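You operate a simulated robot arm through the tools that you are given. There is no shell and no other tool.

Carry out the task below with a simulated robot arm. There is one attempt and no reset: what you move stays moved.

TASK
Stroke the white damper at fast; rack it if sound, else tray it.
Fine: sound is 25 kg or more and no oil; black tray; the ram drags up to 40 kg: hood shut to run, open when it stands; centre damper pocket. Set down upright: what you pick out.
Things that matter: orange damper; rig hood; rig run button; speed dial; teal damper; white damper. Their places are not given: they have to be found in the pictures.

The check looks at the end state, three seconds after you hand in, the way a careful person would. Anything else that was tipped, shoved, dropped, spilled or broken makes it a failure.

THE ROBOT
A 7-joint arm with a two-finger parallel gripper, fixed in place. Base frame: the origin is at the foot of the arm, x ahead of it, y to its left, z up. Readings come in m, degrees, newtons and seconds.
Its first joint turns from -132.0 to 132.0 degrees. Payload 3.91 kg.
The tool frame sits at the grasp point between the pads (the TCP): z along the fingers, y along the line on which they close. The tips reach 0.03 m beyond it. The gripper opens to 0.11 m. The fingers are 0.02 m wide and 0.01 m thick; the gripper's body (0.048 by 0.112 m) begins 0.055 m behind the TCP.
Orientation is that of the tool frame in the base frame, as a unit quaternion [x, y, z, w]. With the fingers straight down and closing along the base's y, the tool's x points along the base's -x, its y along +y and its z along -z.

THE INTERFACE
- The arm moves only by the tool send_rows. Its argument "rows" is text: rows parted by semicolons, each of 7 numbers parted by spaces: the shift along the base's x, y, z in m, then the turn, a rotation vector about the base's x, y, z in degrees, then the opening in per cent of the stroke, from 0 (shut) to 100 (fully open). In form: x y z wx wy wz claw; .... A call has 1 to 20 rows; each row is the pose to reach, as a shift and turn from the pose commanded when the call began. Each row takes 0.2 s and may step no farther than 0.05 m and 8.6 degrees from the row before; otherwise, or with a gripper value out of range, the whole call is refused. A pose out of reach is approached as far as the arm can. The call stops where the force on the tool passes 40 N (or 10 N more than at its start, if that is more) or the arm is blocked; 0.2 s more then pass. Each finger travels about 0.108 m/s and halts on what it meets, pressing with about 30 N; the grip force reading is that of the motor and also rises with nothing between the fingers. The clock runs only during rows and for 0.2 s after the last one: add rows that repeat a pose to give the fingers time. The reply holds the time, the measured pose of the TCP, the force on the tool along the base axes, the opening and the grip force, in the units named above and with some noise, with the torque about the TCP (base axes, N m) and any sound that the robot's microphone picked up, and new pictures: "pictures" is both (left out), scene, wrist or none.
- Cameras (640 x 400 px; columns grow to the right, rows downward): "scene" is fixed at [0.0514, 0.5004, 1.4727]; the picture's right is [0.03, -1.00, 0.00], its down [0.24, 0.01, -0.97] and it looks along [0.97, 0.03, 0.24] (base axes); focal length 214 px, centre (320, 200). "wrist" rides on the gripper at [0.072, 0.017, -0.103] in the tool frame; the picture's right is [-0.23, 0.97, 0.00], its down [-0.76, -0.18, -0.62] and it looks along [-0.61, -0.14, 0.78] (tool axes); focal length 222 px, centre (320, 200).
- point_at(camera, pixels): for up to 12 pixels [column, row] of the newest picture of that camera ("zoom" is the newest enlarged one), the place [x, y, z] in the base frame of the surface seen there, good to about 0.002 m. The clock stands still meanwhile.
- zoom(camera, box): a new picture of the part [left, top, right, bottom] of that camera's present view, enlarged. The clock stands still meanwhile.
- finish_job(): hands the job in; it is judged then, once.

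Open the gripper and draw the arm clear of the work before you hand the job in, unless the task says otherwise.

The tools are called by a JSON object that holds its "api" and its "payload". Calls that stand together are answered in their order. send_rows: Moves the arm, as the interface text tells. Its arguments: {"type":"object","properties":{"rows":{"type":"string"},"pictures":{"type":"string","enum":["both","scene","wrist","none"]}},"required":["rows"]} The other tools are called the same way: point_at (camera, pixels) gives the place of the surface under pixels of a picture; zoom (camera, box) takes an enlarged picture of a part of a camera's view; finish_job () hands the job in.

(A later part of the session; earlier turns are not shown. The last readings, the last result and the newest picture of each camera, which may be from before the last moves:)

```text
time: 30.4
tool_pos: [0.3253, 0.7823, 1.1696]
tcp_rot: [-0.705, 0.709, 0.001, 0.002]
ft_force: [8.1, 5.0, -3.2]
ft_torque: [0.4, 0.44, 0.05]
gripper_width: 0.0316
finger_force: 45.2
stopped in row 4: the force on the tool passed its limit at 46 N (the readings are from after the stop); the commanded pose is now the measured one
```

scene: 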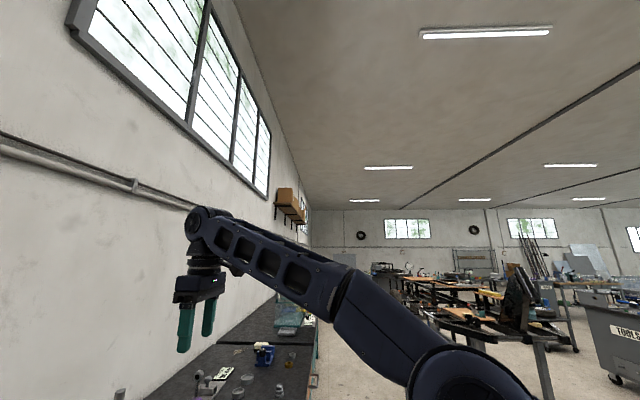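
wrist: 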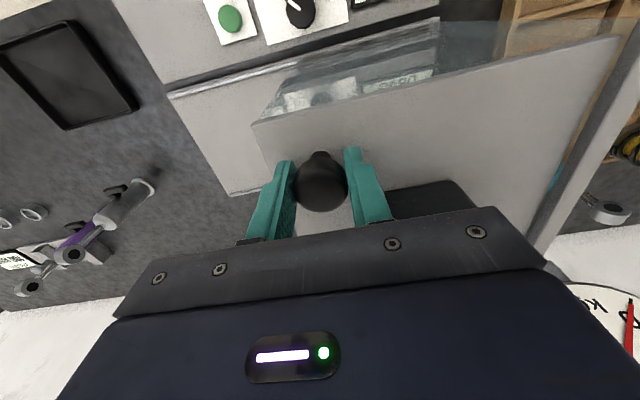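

x stayed at 0.325 under a push over 40 N, so the hood is shut against its stop. I open the fingers and lift away from the knob.

{"api": "send_rows", "payload": {"rows": "0 0 0 0 0 0 35; 0 0 0 0 0 0 60; 0 0 0 0 0 0 60; 0 0 0.02 0 0 0 60; 0 0 0.06 0 0 0 60; 0 -0.02 0.1 0 0 0 60; 0.03 -0.06 0.1 0 0 0 60; 0.06 -0.1 0.09 0 0 0 60; 0.08 -0.11 0.05 0 0 0 60; 0.099 -0.105 0.01 0 0 0 60; 0.099 -0.105 0.01 0 0 0 60"}}

```text
refused: row 8 steps farther than a row can; nothing moved
```

One step was slightly too long; I resend with smaller steps.

{"api": "send_rows", "payload": {"rows": "0 0 0 0 0 0 35; 0 0 0 0 0 0 60; 0 0 0 0 0 0 60; 0 0 0.02 0 0 0 60; 0 0 0.06 0 0 0 60; 0 -0.02 0.1 0 0 0 60; 0.025 -0.055 0.1 0 0 0 60; 0.05 -0.09 0.09 0 0 0 60; 0.075 -0.11 0.06 0 0 0 60; 0.095 -0.107 0.02 0 0 0 60; 0.099 -0.104 0 0 0 0 60; 0.099 -0.104 0 0 0 0 60"}}

```text
time: 33.0
tool_pos: [0.4224, 0.6785, 1.1692]
tcp_rot: [-0.705, 0.709, 0.001, 0.002]
ft_force: [-0.3, 0.3, -0.5]
ft_torque: [-0.01, -0.01, -0.03]
gripper_width: 0.0658
finger_force: 0.0
```

scene: 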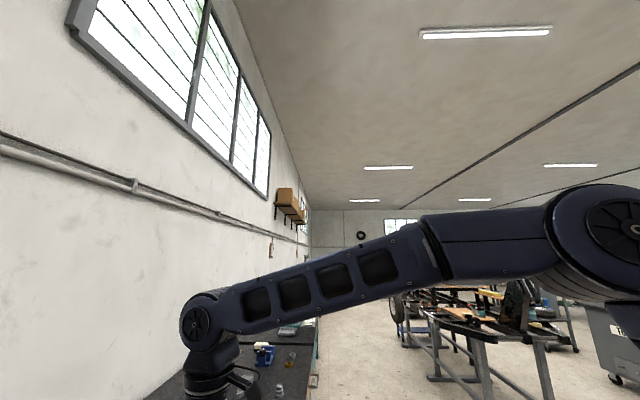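
wrist: 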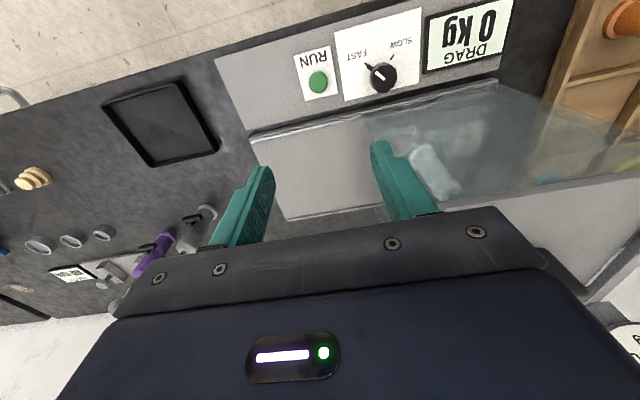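

Hood shut, dial at FAST, display "0 kg" at (470,38), damper visible through the glass at (435,165). I measure the RUN button at (318,82).

{"api": "point_at", "payload": {"camera": "wrist", "pixels": [[318, 80], [310, 80], [327, 80], [318, 72], [318, 89], [302, 62], [330, 95], [345, 130]]}}

{"api": "zoom", "payload": {"camera": "wrist", "box": [280, 0, 540, 210]}}

```text
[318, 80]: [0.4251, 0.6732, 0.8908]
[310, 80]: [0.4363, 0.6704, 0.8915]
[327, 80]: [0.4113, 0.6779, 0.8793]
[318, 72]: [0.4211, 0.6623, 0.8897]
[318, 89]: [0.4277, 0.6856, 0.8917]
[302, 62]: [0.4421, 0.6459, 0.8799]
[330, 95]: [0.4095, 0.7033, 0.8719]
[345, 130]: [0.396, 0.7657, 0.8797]
```

```text
1.90 times, centred on (410, 105) of wrist
```

zoom: 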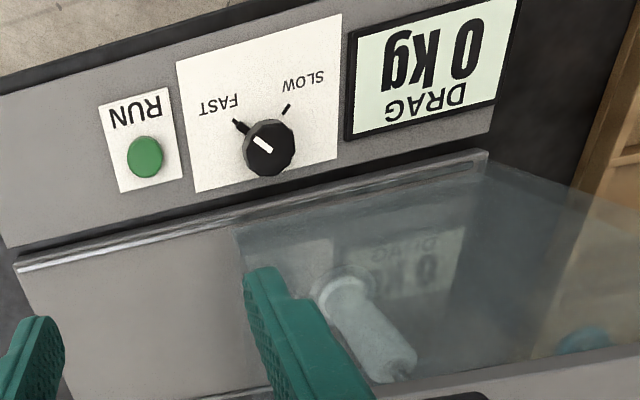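

Button centre ≈ (0.4245,0.6745), top z 0.8915. I close the fingers and descend to just above it.

{"api": "send_rows", "payload": {"rows": "0.002 -0.004 -0.04 0 0 0 40; 0.002 -0.004 -0.085 0 0 0 20; 0.002 -0.004 -0.13 0 0 0 0; 0.002 -0.004 -0.17 0 0 0 0; 0.002 -0.004 -0.205 0 0 0 0; 0.002 -0.004 -0.228 0 0 0 0; 0.002 -0.004 -0.228 0 0 0 0", "pictures": "wrist"}}

```text
time: 34.5
tool_pos: [0.4257, 0.6765, 0.9422]
tcp_rot: [-0.706, 0.708, 0.001, 0.001]
ft_force: [-0.1, -1.2, -0.6]
ft_torque: [-0.01, 0.04, -0.02]
gripper_width: 0.0
finger_force: 29.6
```

wrist: 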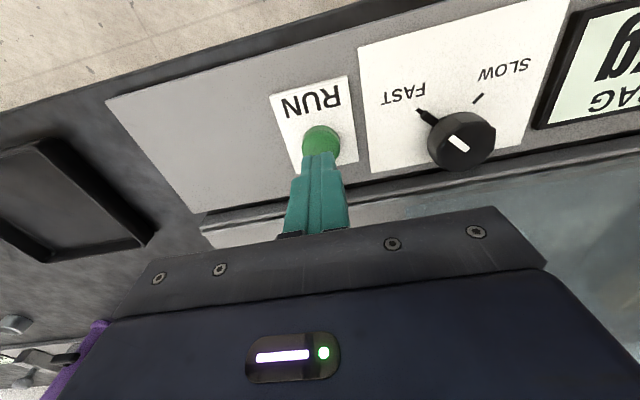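

Closed tips are right above the green button at (322,142). I press down ~5 mm and immediately rise for a view of the display and damper.

{"api": "send_rows", "payload": {"rows": "0 -0.001 -0.012 0 0 0 0; 0 -0.001 -0.02 0 0 0 0; 0 -0.001 -0.026 0 0 0 0; 0 -0.001 -0.026 0 0 0 0; 0 -0.001 0 0 0 0 0; 0 -0.001 0.045 0 0 0 0; 0 -0.001 0.09 0 0 0 0", "pictures": "wrist"}}

{"api": "zoom", "payload": {"camera": "wrist", "box": [360, 0, 640, 200]}}

```text
time: 36.1
tool_pos: [0.4248, 0.6729, 1.0334]
tcp_rot: [-0.706, 0.708, 0.001, 0.001]
ft_force: [0.2, -1.1, 0.0]
ft_torque: [0.0, 0.02, -0.03]
gripper_width: 0.0
finger_force: 30.0
heard: click
```

wrist: 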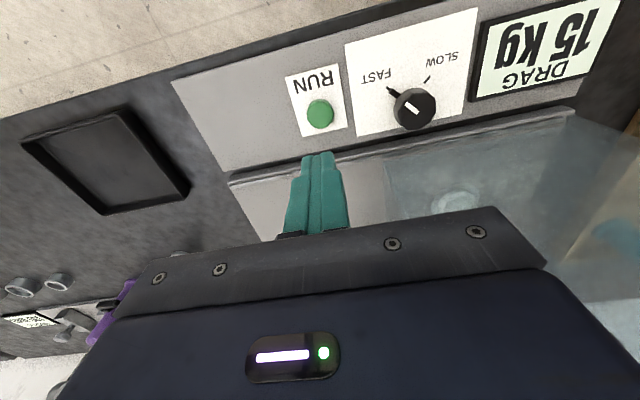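

```text
2.00 times, centred on (500, 100) of wrist
```

zoom: 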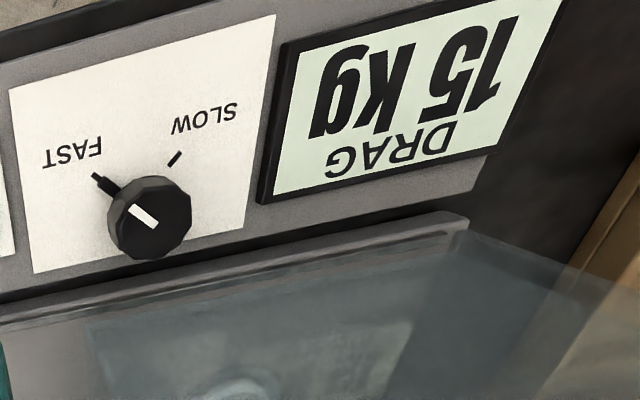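

Click heard; the display reads 15 kg now and the rig is running. I rise further in short steps, watching display and damper.

{"api": "send_rows", "payload": {"rows": "0 0 0.045 0 0 0 0; 0 -0.02 0.09 0 0 0 0", "pictures": "wrist"}}

{"api": "zoom", "payload": {"camera": "wrist", "box": [340, 0, 600, 200]}}

```text
time: 36.8
tool_pos: [0.4272, 0.6541, 1.1183]
tcp_rot: [-0.706, 0.709, 0.0, 0.001]
ft_force: [0.5, 0.3, -1.0]
ft_torque: [-0.05, 0.02, -0.02]
gripper_width: 0.0
finger_force: 29.6
```

wrist: 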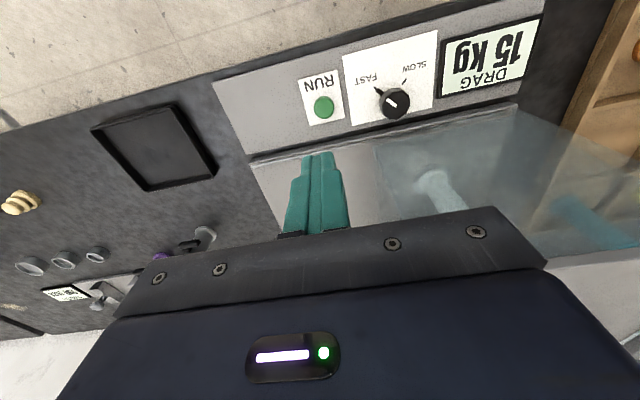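

```text
2.00 times, centred on (470, 100) of wrist
```

zoom: 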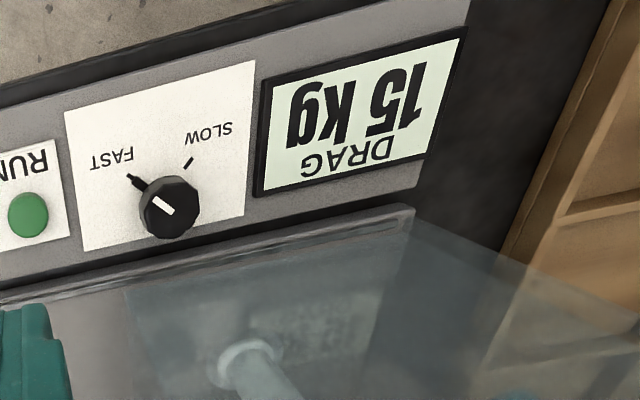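

Still 15 kg. I back off and up so I can see the display, the damper behind the glass and the gauge as the run goes on.

{"api": "send_rows", "payload": {"rows": "-0.03 -0.02 0.03 0 0 0 0; -0.06 -0.04 0.06 0 0 0 0", "pictures": "wrist"}}

{"api": "zoom", "payload": {"camera": "wrist", "box": [320, 0, 580, 220]}}

```text
time: 37.4
tool_pos: [0.3641, 0.6155, 1.1819]
tcp_rot: [-0.707, 0.707, 0.0, 0.0]
ft_force: [0.7, -0.2, -0.3]
ft_torque: [-0.05, 0.07, 0.01]
gripper_width: 0.0001
finger_force: 29.9
```

wrist: 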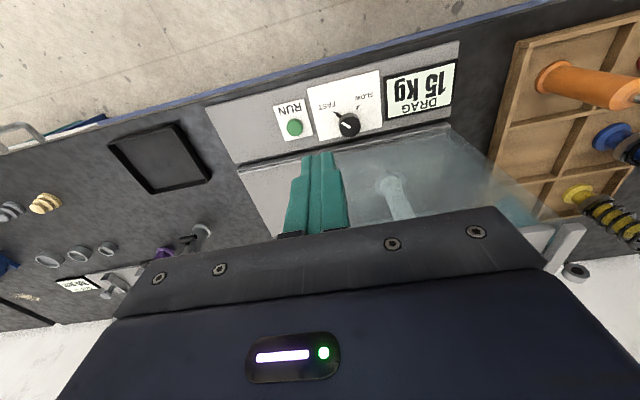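

```text
1.82 times, centred on (450, 110) of wrist
```

zoom: 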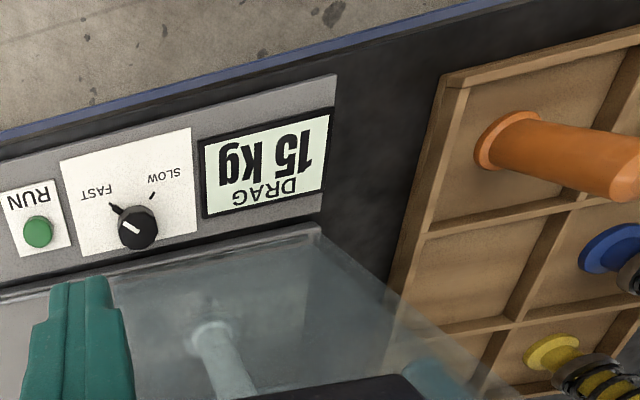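

Display still 15 kg. I move −x and forward a bit higher so the gauge at (0.14,0.92) comes into view too, sampling on the way.

{"api": "send_rows", "payload": {"rows": "-0.03 0.01 0.035 0 0 0 0; -0.06 0.02 0.07 0 0 0 0", "pictures": "wrist"}}

{"api": "zoom", "payload": {"camera": "wrist", "box": [260, 20, 540, 240]}}

```text
time: 38.0
tool_pos: [0.3022, 0.6327, 1.2552]
tcp_rot: [-0.705, 0.709, 0.0, 0.001]
ft_force: [0.0, -0.1, 0.1]
ft_torque: [-0.02, 0.06, -0.01]
gripper_width: 0.0001
finger_force: 29.9
```

wrist: 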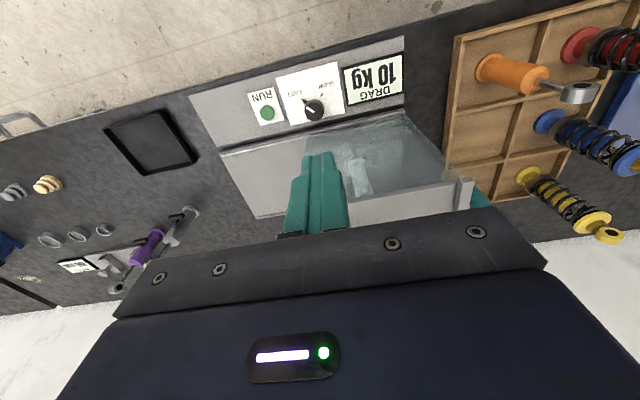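

```text
1.82 times, centred on (400, 130) of wrist
```

zoom: 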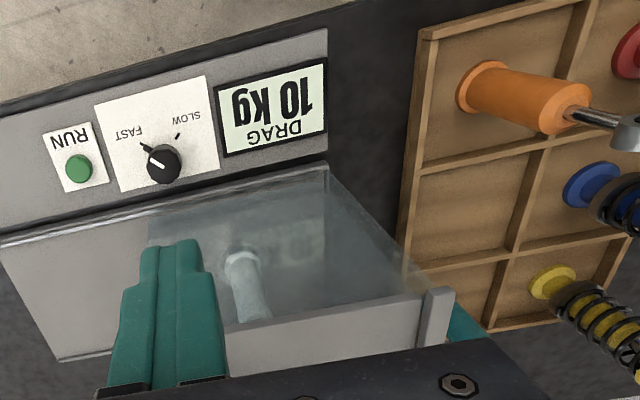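

Now it reads 10 kg — the value is live, so I keep sampling at short intervals while edging forward.

{"api": "send_rows", "payload": {"rows": "-0.02 0.03 0.03 0 0 0 0", "pictures": "wrist"}}

{"api": "zoom", "payload": {"camera": "wrist", "box": [260, 0, 540, 220]}}

```text
time: 38.4
tool_pos: [0.2835, 0.6637, 1.2835]
tcp_rot: [-0.706, 0.708, 0.001, 0.002]
ft_force: [-0.3, 0.5, 0.5]
ft_torque: [0.01, 0.03, -0.01]
gripper_width: 0.0
finger_force: 29.5
```

wrist: 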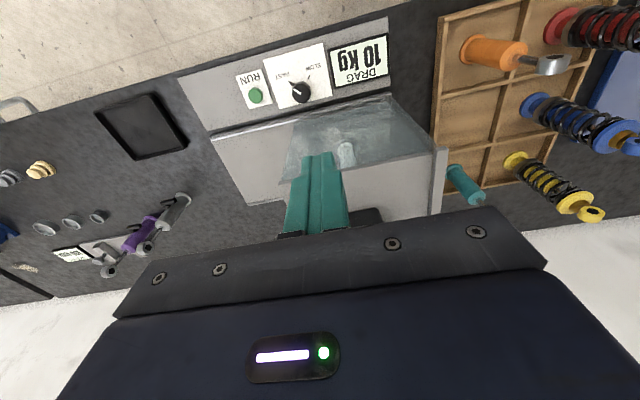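

```text
1.82 times, centred on (400, 110) of wrist
```

zoom: 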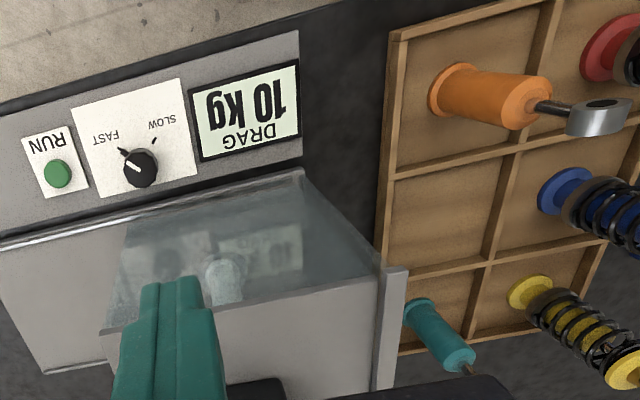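

Still 10 kg at t=38.4. Another short sample while moving forward a bit to bring the gauge into view.

{"api": "send_rows", "payload": {"rows": "-0.02 0.04 0.01 0 0 0 0", "pictures": "wrist"}}

{"api": "zoom", "payload": {"camera": "wrist", "box": [260, 0, 540, 220]}}

```text
time: 38.8
tool_pos: [0.2637, 0.7033, 1.2946]
tcp_rot: [-0.706, 0.708, 0.001, 0.001]
ft_force: [0.3, -1.5, 0.8]
ft_torque: [0.03, 0.02, 0.01]
gripper_width: 0.0
finger_force: 29.5
```

wrist: 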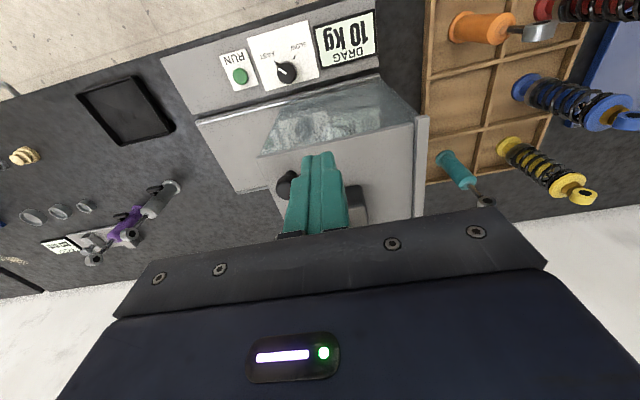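

```text
1.82 times, centred on (400, 110) of wrist
```

zoom: 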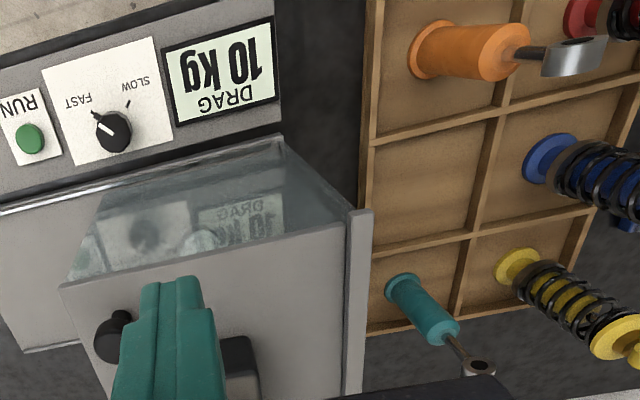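

Still 10 kg. I go toward (0.55,0.62,1.44), from where both display and gauge were visible, sampling on the way.

{"api": "send_rows", "payload": {"rows": "0.038 -0.02 0.024 0 0 0 0; 0.076 -0.04 0.048 0 0 0 0", "pictures": "wrist"}}

{"api": "zoom", "payload": {"camera": "wrist", "box": [300, 0, 640, 220]}}

```text
time: 39.4
tool_pos: [0.3398, 0.6642, 1.3413]
tcp_rot: [-0.706, 0.708, 0.0, 0.0]
ft_force: [-0.5, -0.2, 0.2]
ft_torque: [-0.04, -0.04, 0.0]
gripper_width: 0.0002
finger_force: 30.2
```

wrist: 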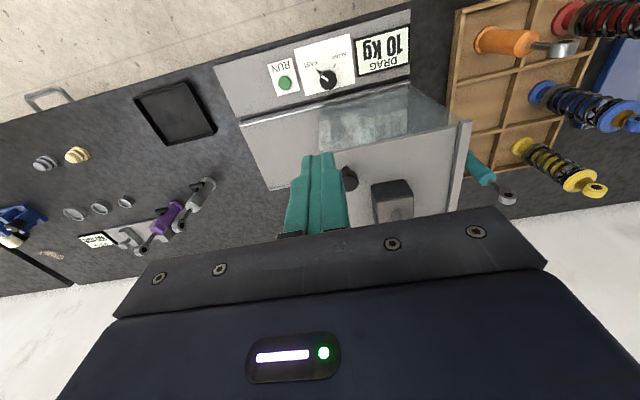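

```text
1.82 times, centred on (470, 110) of wrist
```

zoom: 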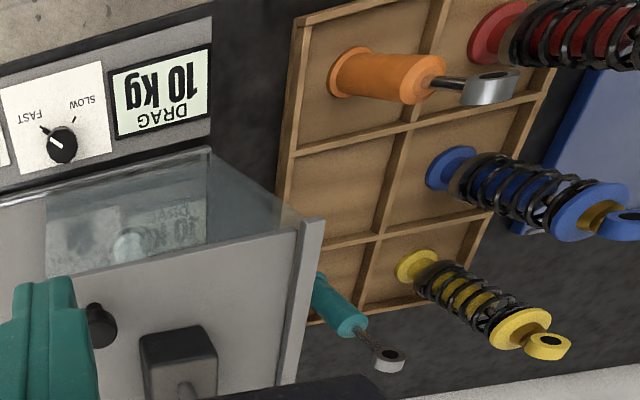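

Still 10 kg at t=39.4. I continue up and to +x to bring the gauge into view.

{"api": "send_rows", "payload": {"rows": "0.04 -0.01 0.02 0 0 0 0; 0.08 -0.02 0.04 0 0 0 0; 0.12 -0.025 0.06 0 0 0 0", "pictures": "wrist"}}

{"api": "zoom", "payload": {"camera": "wrist", "box": [320, 0, 640, 230]}}

```text
time: 40.1
tool_pos: [0.459, 0.637, 1.401]
tcp_rot: [-0.706, 0.709, 0.0, 0.002]
ft_force: [-0.5, 0.3, -0.7]
ft_torque: [0.01, -0.06, -0.05]
gripper_width: 0.0
finger_force: 30.1
```

wrist: 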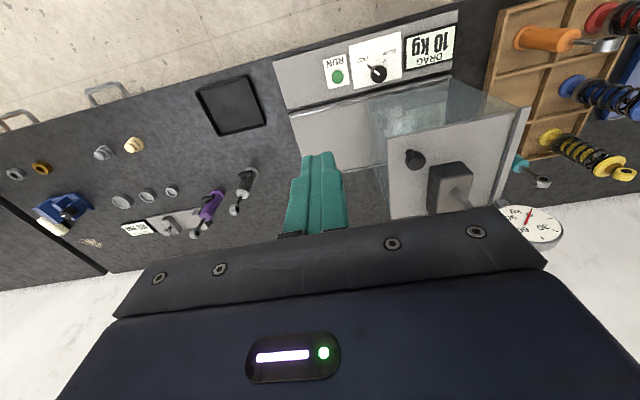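

```text
1.74 times, centred on (480, 115) of wrist
```

zoom: 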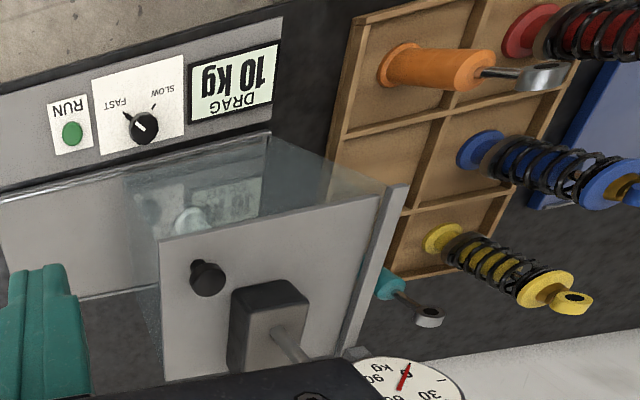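

Display 10 kg, gauge needle near 0. I zoom on the ram rod and gauge to see whether the ram still moves.

{"api": "zoom", "payload": {"camera": "wrist", "box": [360, 100, 580, 240]}}

{"api": "point_at", "payload": {"camera": "wrist", "pixels": [[458, 190], [465, 203], [525, 213], [415, 158], [430, 120], [420, 110]]}}

{"api": "send_rows", "payload": {"rows": "0.03 0 0.015 0 0 0 0; 0.06 0 0.03 0 0 0 0", "pictures": "wrist"}}

{"api": "zoom", "payload": {"camera": "wrist", "box": [340, 20, 640, 240]}}

```text
2.86 times, centred on (470, 170) of wrist
```

zoom: 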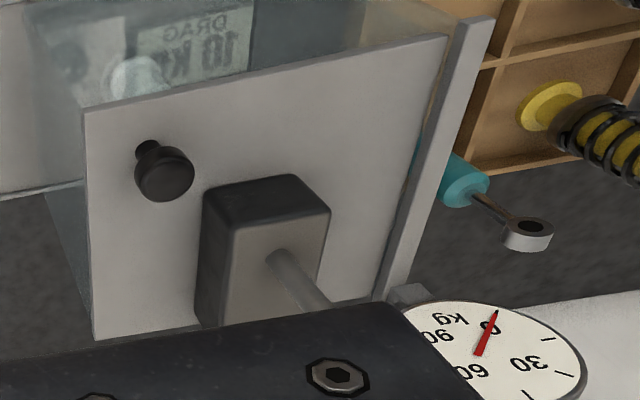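

```text
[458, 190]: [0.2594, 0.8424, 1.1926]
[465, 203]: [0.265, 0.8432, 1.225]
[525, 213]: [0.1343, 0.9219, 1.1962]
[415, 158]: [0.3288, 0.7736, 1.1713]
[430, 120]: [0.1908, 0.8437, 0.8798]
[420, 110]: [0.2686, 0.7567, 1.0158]
```

```text
time: 40.8
tool_pos: [0.5232, 0.6384, 1.4315]
tcp_rot: [-0.706, 0.709, 0.0, 0.001]
ft_force: [-0.6, 0.1, 0.2]
ft_torque: [0.02, -0.05, 0.01]
gripper_width: 0.0
finger_force: 30.4
```

wrist: 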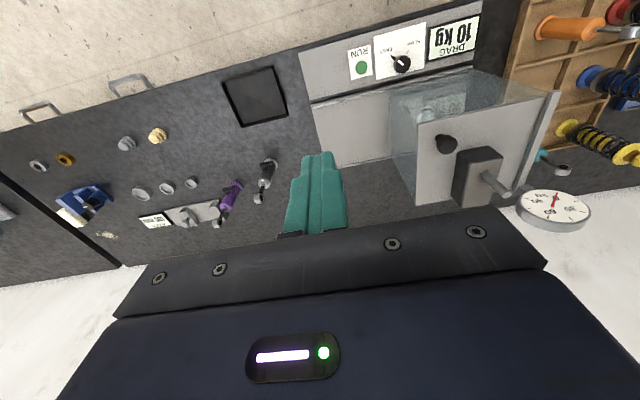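

```text
1.82 times, centred on (490, 130) of wrist
```

zoom: 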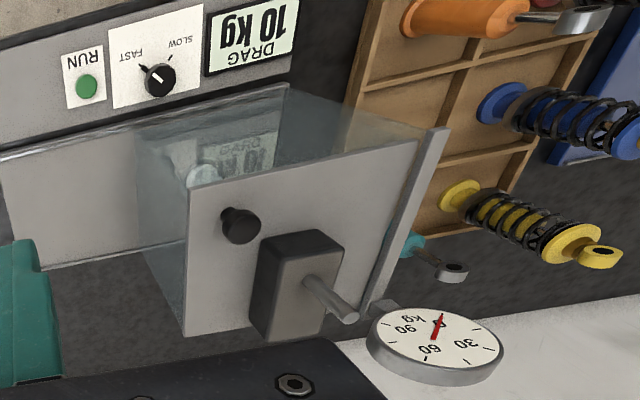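

Display holds 10 kg; rod looks unchanged. I wait a little more here and recheck.

{"api": "send_rows", "payload": {"rows": "0 0 0 0 0 0 0; 0 0 0 0 0 0 0; 0 0 0 0 0 0 0; 0 0 0 0 0 0 0; 0 0 0 0 0 0 0; 0 0 0 0 0 0 0; 0 0 0 0 0 0 0; 0 0 0 0 0 0 0; 0 0 0 0 0 0 0; 0 0 0 0 0 0 0", "pictures": "wrist"}}

{"api": "zoom", "payload": {"camera": "wrist", "box": [340, 20, 640, 240]}}

```text
time: 43.0
tool_pos: [0.5236, 0.6377, 1.4297]
tcp_rot: [-0.706, 0.709, 0.001, 0.002]
ft_force: [0.1, -0.1, 0.0]
ft_torque: [-0.04, 0.01, 0.0]
gripper_width: 0.0001
finger_force: 30.6
```

wrist: 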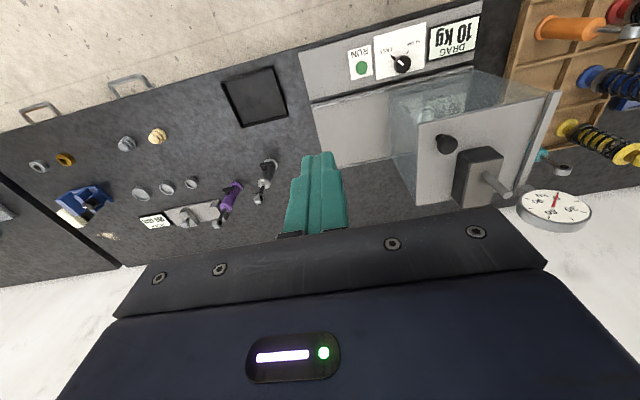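

```text
1.82 times, centred on (490, 130) of wrist
```

zoom: 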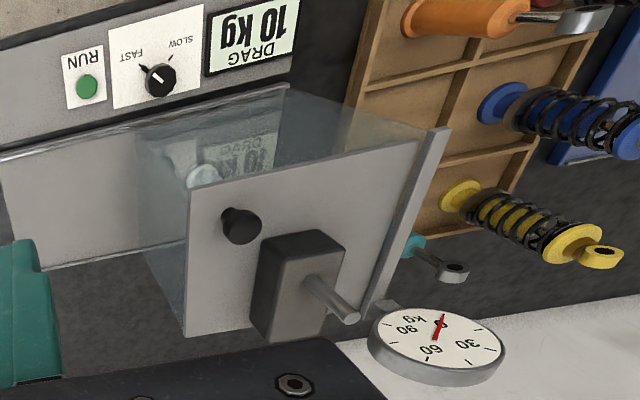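

The reading has settled at 10 kg (15 kg at most seen) — below 25 kg — and nothing moves. Before opening I look through the front glass at the damper for motion and oil, going lower with the tool tilted toward the rig.

{"api": "send_rows", "payload": {"rows": "-0.03 -0.02 -0.02 4 0 0 0; -0.06 -0.04 -0.05 8 0 0 0; -0.09 -0.06 -0.08 12 0 0 0; -0.12 -0.08 -0.11 16 0 0 0; -0.15 -0.1 -0.14 20 0 0 0; -0.18 -0.12 -0.17 24 0 0 0; -0.21 -0.135 -0.2 28 0 0 0; -0.24 -0.14 -0.23 32 0 0 0; -0.25 -0.14 -0.25 36 0 0 0; -0.25 -0.14 -0.25 36 0 0 0", "pictures": "wrist"}}

{"api": "zoom", "payload": {"camera": "wrist", "box": [230, 20, 490, 220]}}

```text
time: 45.1
tool_pos: [0.2708, 0.4973, 1.1782]
tcp_rot: [-0.671, 0.673, 0.22, 0.22]
ft_force: [0.4, -0.4, 0.8]
ft_torque: [0.02, -0.01, 0.0]
gripper_width: 0.0
finger_force: 30.1
```

wrist: 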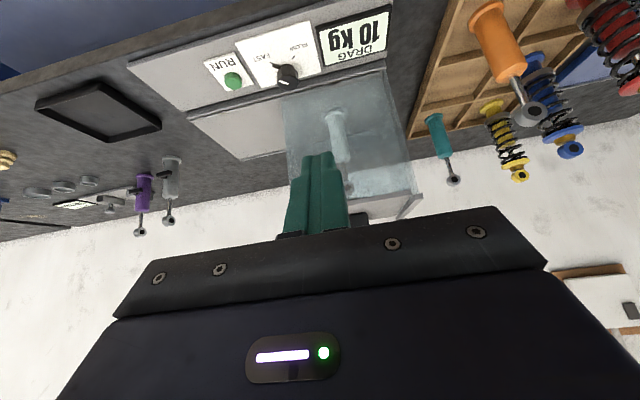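

```text
2.00 times, centred on (360, 120) of wrist
```

zoom: 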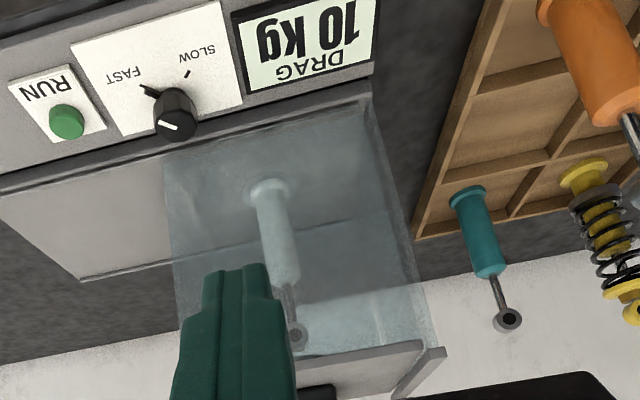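

The damper behind the glass shows its rod out, eye at (297,333) in the zoom, no obvious oil. I sample again to be sure nothing moves.

{"api": "send_rows", "payload": {"rows": "0.03 0 0 0 0 0 0; 0.05 0 0 0 0 0 0; 0.05 0 0 0 0 0 0; 0.05 0 0 0 0 0 0", "pictures": "wrist"}}

{"api": "zoom", "payload": {"camera": "wrist", "box": [300, 70, 440, 220]}}

{"api": "point_at", "payload": {"camera": "wrist", "pixels": [[360, 120], [375, 175], [385, 195]]}}

```text
time: 46.1
tool_pos: [0.3211, 0.4959, 1.1803]
tcp_rot: [-0.671, 0.673, 0.22, 0.22]
ft_force: [0.0, -0.3, -0.6]
ft_torque: [0.02, 0.0, 0.01]
gripper_width: 0.0
finger_force: 30.2
```

wrist: 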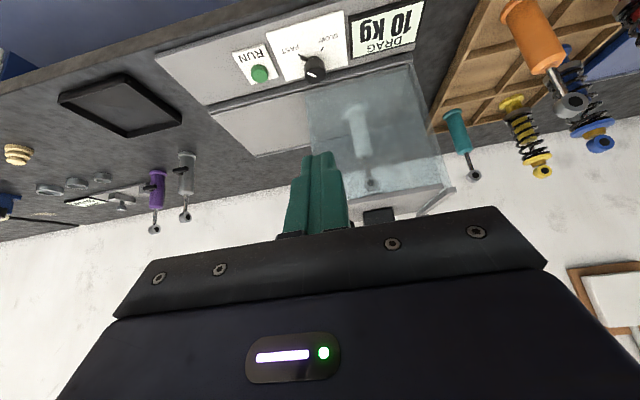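

```text
2.67 times, centred on (370, 145) of wrist
```

zoom: 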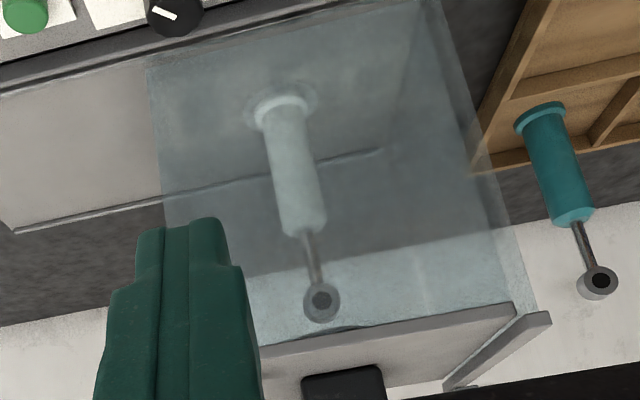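

```text
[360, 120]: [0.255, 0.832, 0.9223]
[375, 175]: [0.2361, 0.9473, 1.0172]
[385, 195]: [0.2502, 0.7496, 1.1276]
```

Nothing moves, the ram stands. Now I untilt and go above the hood knob at (0.325,0.782) to open the hood.

{"api": "send_rows", "payload": {"rows": "0 0.02 0.04 -6 0 0 0; 0 0.04 0.08 -12 0 0 20; 0 0.07 0.115 -18 0 0 40; 0 0.11 0.135 -24 0 0 60; 0 0.155 0.145 -30 0 0 60; 0 0.2 0.15 -36 0 0 60; 0.002 0.245 0.15 -36 0 0 60; 0.004 0.286 0.13 -36 0 0 60; 0.004 0.286 0.09 -36 0 0 60; 0.004 0.286 0.07 -36 0 0 60; 0.004 0.286 0.07 -36 0 0 60", "pictures": "wrist"}}

{"api": "point_at", "payload": {"camera": "wrist", "pixels": [[318, 150], [308, 155], [330, 155], [318, 140], [318, 165]]}}

```text
time: 48.5
tool_pos: [0.3246, 0.7854, 1.2487]
tcp_rot: [-0.706, 0.708, 0.001, 0.001]
ft_force: [-1.6, -0.6, 0.0]
ft_torque: [-0.01, 0.02, 0.03]
gripper_width: 0.0658
finger_force: 0.1
```

wrist: 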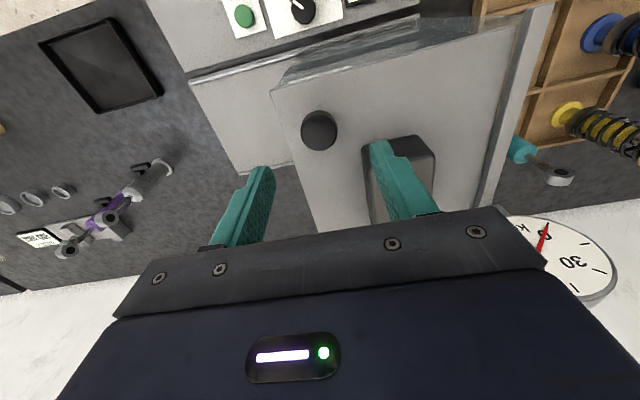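

```text
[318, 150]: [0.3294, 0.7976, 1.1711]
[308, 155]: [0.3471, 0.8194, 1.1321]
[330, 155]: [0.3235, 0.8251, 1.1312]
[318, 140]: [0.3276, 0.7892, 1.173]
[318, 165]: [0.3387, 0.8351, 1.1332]
```

The knob is at (319,131), centred between the fingers. I descend onto it and grip.

{"api": "send_rows", "payload": {"rows": "0.0005 -0.003 -0.03 0 0 0 60; 0.0005 -0.003 -0.055 0 0 0 60; 0.0005 -0.003 -0.07 0 0 0 60; 0.0005 -0.003 -0.077 0 0 0 60; 0.0005 -0.003 -0.077 0 0 0 40; 0.0005 -0.003 -0.077 0 0 0 20; 0.0005 -0.003 -0.077 0 0 0 15; 0.0005 -0.003 -0.077 0 0 0 15", "pictures": "wrist"}}

```text
time: 50.4
tool_pos: [0.3265, 0.7823, 1.173]
tcp_rot: [-0.705, 0.709, 0.001, 0.002]
ft_force: [-3.6, -0.2, -2.9]
ft_torque: [0.79, 0.42, -0.04]
gripper_width: 0.0318
finger_force: 45.0
```

wrist: 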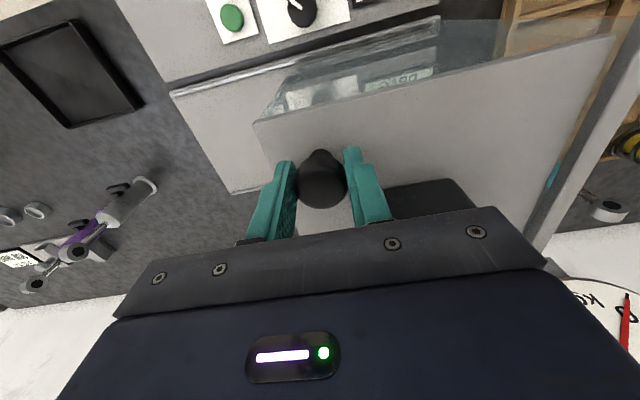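

Gripped. I slide the hood back in +x in gentle steps.

{"api": "send_rows", "payload": {"rows": "0.006 0 0 0 0 0 15; 0.016 0 0 0 0 0 15; 0.03 0 0 0 0 0 15; 0.05 0 0 0 0 0 15; 0.07 0 0 0 0 0 15; 0.09 0 0 0 0 0 15; 0.1 0 0 0 0 0 15; 0.1 0 0 0 0 0 15", "pictures": "none"}}

```text
time: 52.1
tool_pos: [0.4255, 0.782, 1.173]
tcp_rot: [-0.706, 0.708, 0.001, 0.001]
ft_force: [2.3, 15.0, -5.6]
ft_torque: [-0.26, 0.2, 0.0]
gripper_width: 0.0315
finger_force: 44.9
```

Side force in y is 15 N; I ease y by 1 mm and go on opening.

{"api": "send_rows", "payload": {"rows": "0.015 0.001 0 0 0 0 15; 0.035 0.001 0 0 0 0 15; 0.055 0.001 0 0 0 0 15; 0.075 0.001 0 0 0 0 15; 0.09 0.001 0 0 0 0 15; 0.098 0.001 0 0 0 0 15; 0.102 0.001 0 0 0 0 15; 0.102 0.001 0 0 0 0 15", "pictures": "wrist"}}

{"api": "point_at", "payload": {"camera": "wrist", "pixels": [[255, 125], [612, 42], [400, 110]]}}

```text
time: 54.0
tool_pos: [0.5296, 0.7817, 1.1737]
tcp_rot: [-0.706, 0.709, 0.0, 0.001]
ft_force: [0.1, -23.4, -20.8]
ft_torque: [-0.57, 0.3, 0.01]
gripper_width: 0.0317
finger_force: 44.7
```

wrist: 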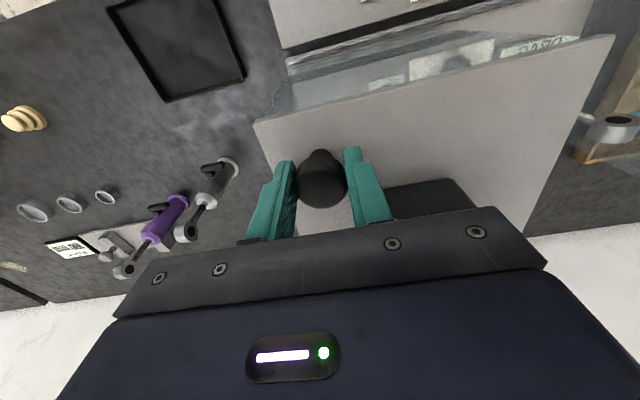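

```text
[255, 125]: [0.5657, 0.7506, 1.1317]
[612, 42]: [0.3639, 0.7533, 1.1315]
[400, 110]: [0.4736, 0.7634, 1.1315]
```

The hood is back at its original open position (x 0.364–0.566). I relieve the side load, open the fingers and lift away.

{"api": "send_rows", "payload": {"rows": "0 -0.001 -0.001 0 0 0 15; 0 -0.001 -0.001 0 0 0 35; 0 -0.001 -0.001 0 0 0 60; 0 -0.001 -0.001 0 0 0 60; 0 -0.001 0.02 0 0 0 60; 0 -0.001 0.05 0 0 0 60; -0.01 -0.02 0.09 0 0 0 60; -0.04 -0.05 0.11 0 0 0 60; -0.08 -0.075 0.12 0 0 0 60; -0.12 -0.1 0.12 0 0 0 60; -0.16 -0.12 0.12 0 0 0 60; -0.2 -0.13 0.12 0 0 0 60; -0.2 -0.13 0.12 0 0 0 60", "pictures": "wrist"}}

{"api": "zoom", "payload": {"camera": "wrist", "box": [240, 20, 520, 230]}}

```text
time: 56.8
tool_pos: [0.3266, 0.6523, 1.2914]
tcp_rot: [-0.706, 0.708, 0.001, 0.002]
ft_force: [0.3, -0.1, -0.3]
ft_torque: [0.0, 0.03, 0.0]
gripper_width: 0.0661
finger_force: 0.1
```

wrist: 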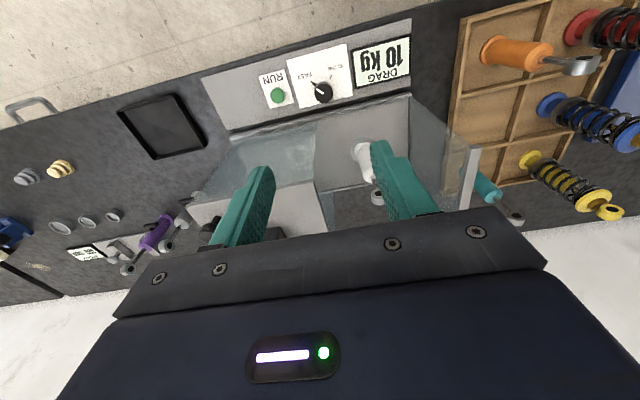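

```text
1.90 times, centred on (380, 125) of wrist
```

zoom: 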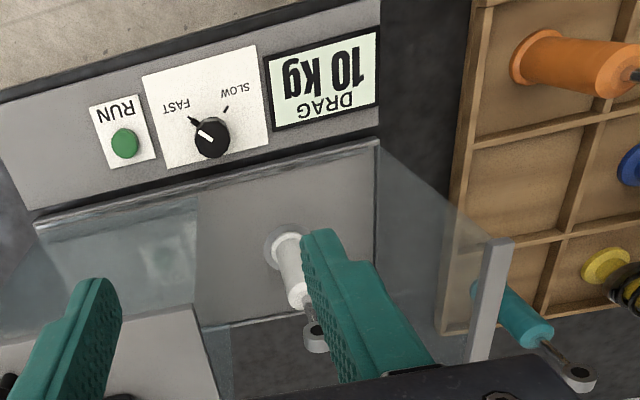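

The display still holds 10 kg; hood is open. I now tilt the tool 40° toward the rig in front of the white damper for a close look (oil) and later to grip its body from the side.

{"api": "send_rows", "payload": {"rows": "-0.01 -0.01 -0.03 5 0 0 60; -0.02 -0.02 -0.06 10 0 0 60; -0.03 -0.02 -0.09 15 0 0 60; -0.04 -0.02 -0.12 20 0 0 60; -0.05 -0.02 -0.145 25 0 0 60; -0.06 -0.02 -0.165 30 0 0 60; -0.07 -0.02 -0.18 35 0 0 70; -0.07 -0.02 -0.19 40 0 0 80; -0.07 -0.02 -0.19 40 0 0 80", "pictures": "wrist"}}

{"api": "zoom", "payload": {"camera": "wrist", "box": [230, 60, 430, 230]}}

```text
time: 58.8
tool_pos: [0.2556, 0.6305, 1.1031]
tcp_rot: [-0.663, 0.665, 0.243, 0.243]
ft_force: [0.1, 0.2, 0.0]
ft_torque: [0.01, 0.01, 0.0]
gripper_width: 0.0881
finger_force: 0.1
```

wrist: 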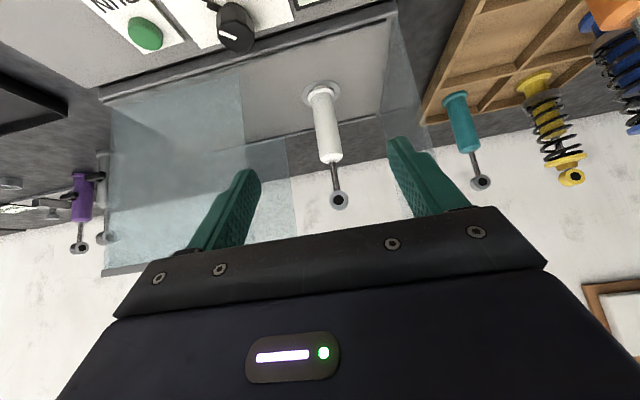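

```text
2.35 times, centred on (330, 145) of wrist
```

zoom: 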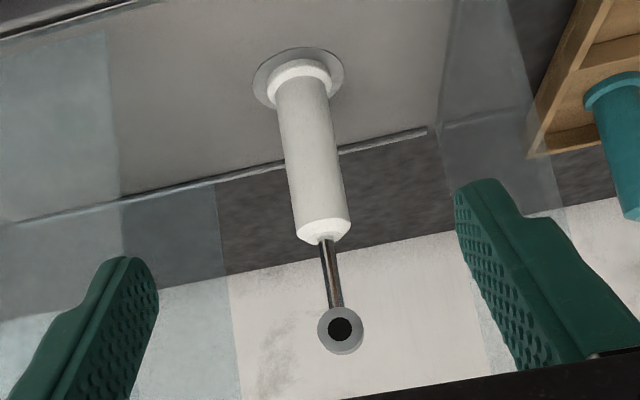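

The white damper is clearly visible at (327,130). Zoom closer to check for oil and measure its shape.

{"api": "zoom", "payload": {"camera": "wrist", "box": [285, 70, 375, 220]}}

{"api": "point_at", "payload": {"camera": "wrist", "pixels": [[322, 90], [325, 110], [328, 150], [319, 150], [340, 150], [316, 110], [336, 110], [335, 170], [338, 195], [331, 159], [325, 100], [345, 200]]}}

```text
2.67 times, centred on (330, 145) of wrist
```

zoom: 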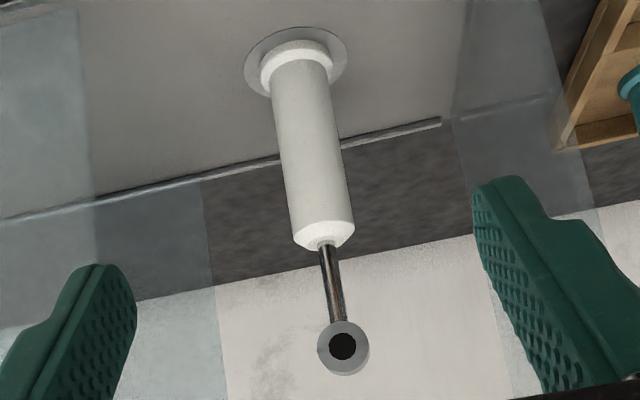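

```text
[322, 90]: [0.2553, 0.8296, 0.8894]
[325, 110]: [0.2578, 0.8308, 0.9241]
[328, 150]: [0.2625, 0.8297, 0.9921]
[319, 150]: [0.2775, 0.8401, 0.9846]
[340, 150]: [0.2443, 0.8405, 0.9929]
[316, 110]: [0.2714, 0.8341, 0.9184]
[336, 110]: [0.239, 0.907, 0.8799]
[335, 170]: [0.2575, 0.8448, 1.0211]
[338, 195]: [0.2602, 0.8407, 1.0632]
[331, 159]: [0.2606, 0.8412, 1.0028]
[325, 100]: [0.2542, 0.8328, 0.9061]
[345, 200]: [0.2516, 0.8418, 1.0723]
```

The damper looks dry; body radius ≈0.016 with axis ≈ (0.259,0.846), body top ≈1.0, eye ≈1.07. Since 10 kg < 25 kg it goes to the black tray. I approach with the tilted open fingers at body height, stopping short first.

{"api": "send_rows", "payload": {"rows": "0.0035 0.02 -0.045 0 0 0 80; 0.0035 0.04 -0.09 0 0 0 80; 0.0035 0.06 -0.13 0 0 0 80; 0.0035 0.09 -0.148 0 0 0 80; 0.0035 0.12 -0.148 0 0 0 80; 0.0035 0.14 -0.148 0 0 0 80; 0.0035 0.14 -0.148 0 0 0 80", "pictures": "wrist"}}

{"api": "point_at", "payload": {"camera": "wrist", "pixels": [[320, 100], [325, 130], [320, 150], [310, 130], [340, 130]]}}

```text
time: 60.4
tool_pos: [0.261, 0.7733, 0.9552]
tcp_rot: [-0.663, 0.665, 0.243, 0.243]
ft_force: [0.1, -0.4, 0.1]
ft_torque: [-0.02, -0.01, -0.03]
gripper_width: 0.088
finger_force: 0.0
```

wrist: 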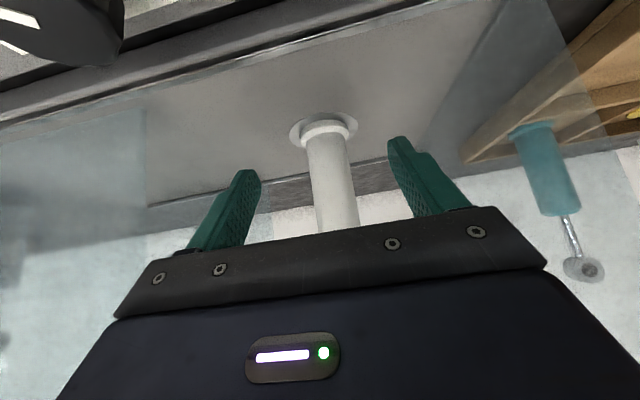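

```text
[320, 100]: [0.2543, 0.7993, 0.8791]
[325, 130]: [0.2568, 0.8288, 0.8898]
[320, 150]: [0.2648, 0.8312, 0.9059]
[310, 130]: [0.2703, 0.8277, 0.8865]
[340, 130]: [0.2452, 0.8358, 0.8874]
```

The damper body at (335,185) is centred between the fingers. I move forward so the body sits at the grasp point.

{"api": "send_rows", "payload": {"rows": "-0.002 0.02 0 0 0 0 80; -0.002 0.04 0 0 0 0 80; -0.002 0.058 0 0 0 0 80; -0.002 0.07 0 0 0 0 80; -0.002 0.072 0 0 0 0 80; -0.002 0.072 0 0 0 0 80", "pictures": "wrist"}}

```text
time: 61.8
tool_pos: [0.26, 0.8432, 0.9557]
tcp_rot: [-0.662, 0.666, 0.243, 0.243]
ft_force: [-0.3, 0.6, 0.9]
ft_torque: [0.02, -0.03, 0.05]
gripper_width: 0.0884
finger_force: 0.1
```

wrist: 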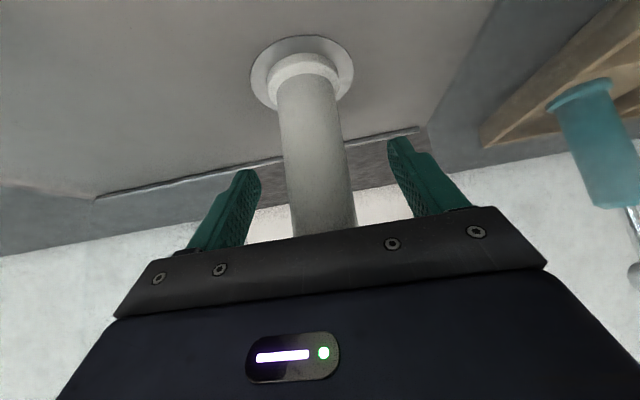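

The body is centred at (318,180) between the pads. I close the gripper on it.

{"api": "send_rows", "payload": {"rows": "0 0 0 0 0 0 60; 0 0 0 0 0 0 40; 0 0 0 0 0 0 20; 0 0 0 0 0 0 15; 0 0 0 0 0 0 15", "pictures": "wrist"}}

```text
time: 63.0
tool_pos: [0.2583, 0.8444, 0.9557]
tcp_rot: [-0.662, 0.666, 0.243, 0.243]
ft_force: [0.9, 0.3, -0.1]
ft_torque: [-0.03, -0.22, -0.01]
gripper_width: 0.0374
finger_force: 30.0
```

wrist: 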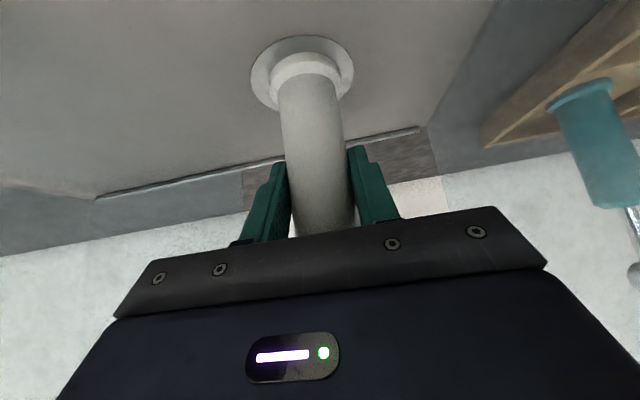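

Gripped at 0.0374 m. I lift straight up slowly to check that it leaves the seat.

{"api": "send_rows", "payload": {"rows": "0 0 0.004 0 0 0 15; 0 0 0.01 0 0 0 15; 0 0 0.02 0 0 0 15; 0 0 0.032 0 0 0 15; 0 0 0.045 0 0 0 15; 0 0 0.06 0 0 0 15; 0 0 0.06 0 0 0 15", "pictures": "wrist"}}

{"api": "zoom", "payload": {"camera": "wrist", "box": [220, 20, 420, 240]}}

```text
time: 64.5
tool_pos: [0.2584, 0.8438, 1.0146]
tcp_rot: [-0.663, 0.665, 0.243, 0.243]
ft_force: [-0.7, 0.5, -4.0]
ft_torque: [-0.03, 0.0, 0.02]
gripper_width: 0.0373
finger_force: 30.2
```

wrist: 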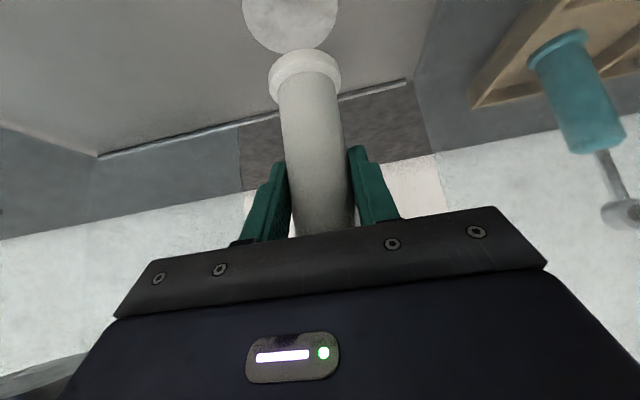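

```text
1.82 times, centred on (320, 130) of wrist
```

zoom: 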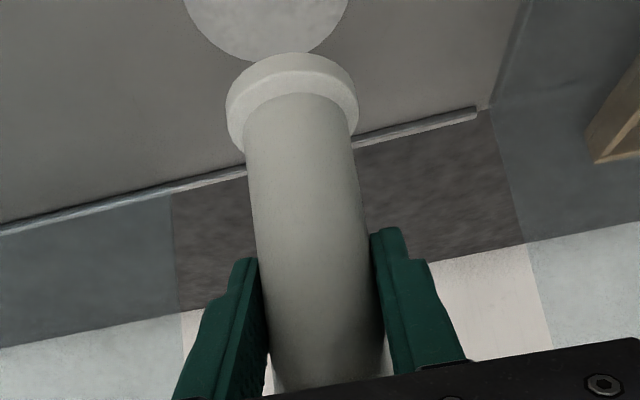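

The damper is off its seat (seat disk clean), hanging upright. I raise it a bit and draw it straight back out of the rig toward −y.

{"api": "send_rows", "payload": {"rows": "0 0 0.02 0 0 0 15; 0 -0.02 0.04 0 0 0 15; 0 -0.055 0.045 0 0 0 15; 0 -0.09 0.045 0 0 0 15; 0 -0.125 0.045 0 0 0 15; 0 -0.16 0.045 0 0 0 15; 0 -0.19 0.045 0 0 0 15; 0 -0.22 0.045 0 0 0 15; 0 -0.22 0.045 0 0 0 15"}}

```text
time: 66.5
tool_pos: [0.2587, 0.621, 1.0574]
tcp_rot: [-0.663, 0.665, 0.243, 0.243]
ft_force: [0.3, -0.4, -3.3]
ft_torque: [-0.03, -0.02, -0.02]
gripper_width: 0.0374
finger_force: 29.6
```

scene: 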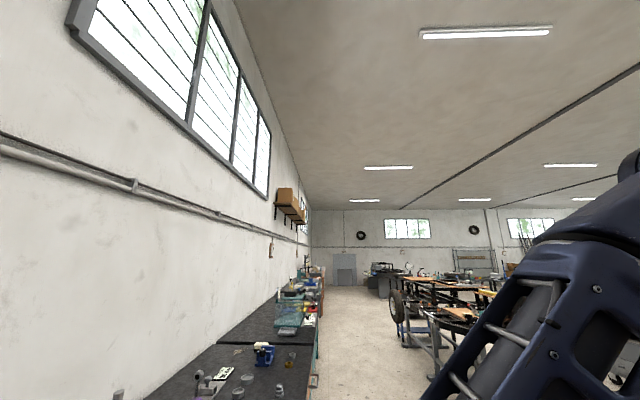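
wrist: 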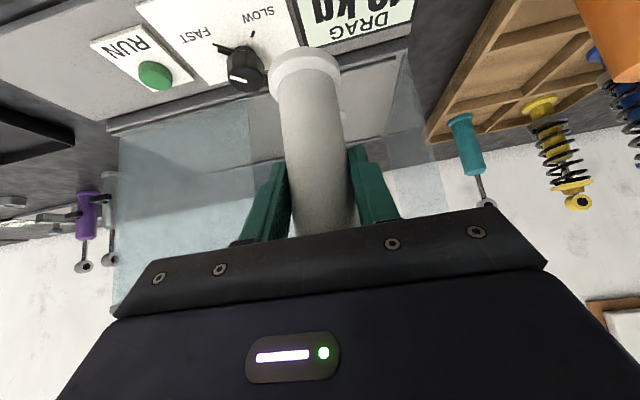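

Damper is clear of the rig. I swing toward the tray: move to about (0.52,0.52) while turning −47° about z, keeping it upright.

{"api": "send_rows", "payload": {"rows": "0.037 -0.014 0 0 0 -6.7 15; 0.074 -0.028 0 0 0 -13.4 15; 0.111 -0.042 0 0 0 -20.1 15; 0.148 -0.056 0 0 0 -26.8 15; 0.185 -0.07 0 0 0 -33.5 15; 0.222 -0.084 0 0 0 -40.2 15; 0.26 -0.1 0 0 0 -47 15; 0.26 -0.1 0 0 0 -47 15", "pictures": "wrist"}}

```text
time: 68.3
tool_pos: [0.5196, 0.5248, 1.0612]
tcp_rot: [-0.343, 0.874, 0.126, 0.32]
ft_force: [0.1, -0.2, -3.7]
ft_torque: [-0.06, 0.0, 0.0]
gripper_width: 0.0373
finger_force: 29.4
```

wrist: 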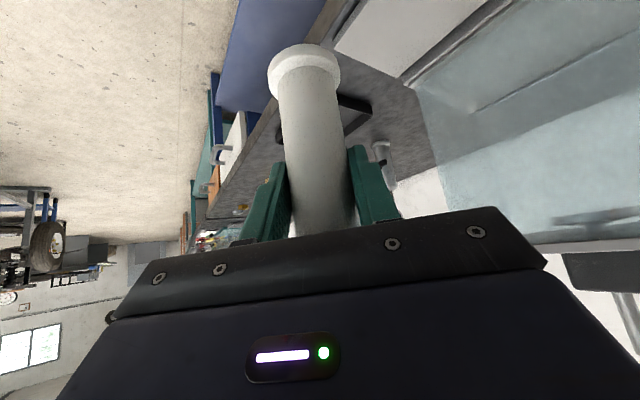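

The tray is seen just behind the damper around (350,115). I zoom and measure its edges.

{"api": "zoom", "payload": {"camera": "wrist", "box": [220, 40, 440, 220]}}

{"api": "point_at", "payload": {"camera": "wrist", "pixels": [[345, 97], [370, 102], [372, 110], [350, 135], [345, 115], [342, 125], [360, 115], [275, 110], [385, 160]]}}

```text
2.22 times, centred on (330, 130) of wrist
```

zoom: 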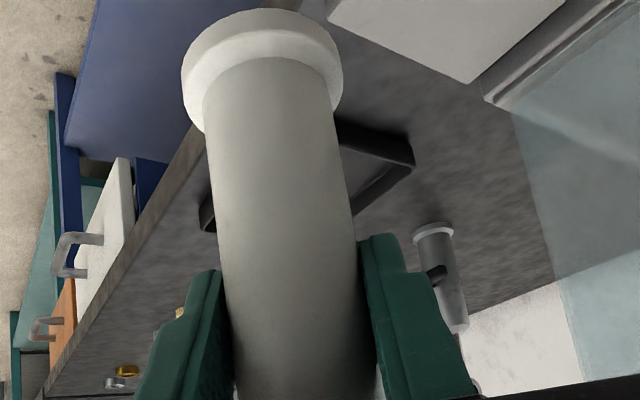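

```text
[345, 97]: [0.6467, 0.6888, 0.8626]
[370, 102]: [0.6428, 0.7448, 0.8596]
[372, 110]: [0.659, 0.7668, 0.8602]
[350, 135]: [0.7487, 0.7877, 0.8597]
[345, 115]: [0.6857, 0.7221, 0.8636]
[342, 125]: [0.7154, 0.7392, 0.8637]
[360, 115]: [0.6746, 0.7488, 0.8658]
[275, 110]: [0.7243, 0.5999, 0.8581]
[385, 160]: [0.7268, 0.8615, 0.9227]
```

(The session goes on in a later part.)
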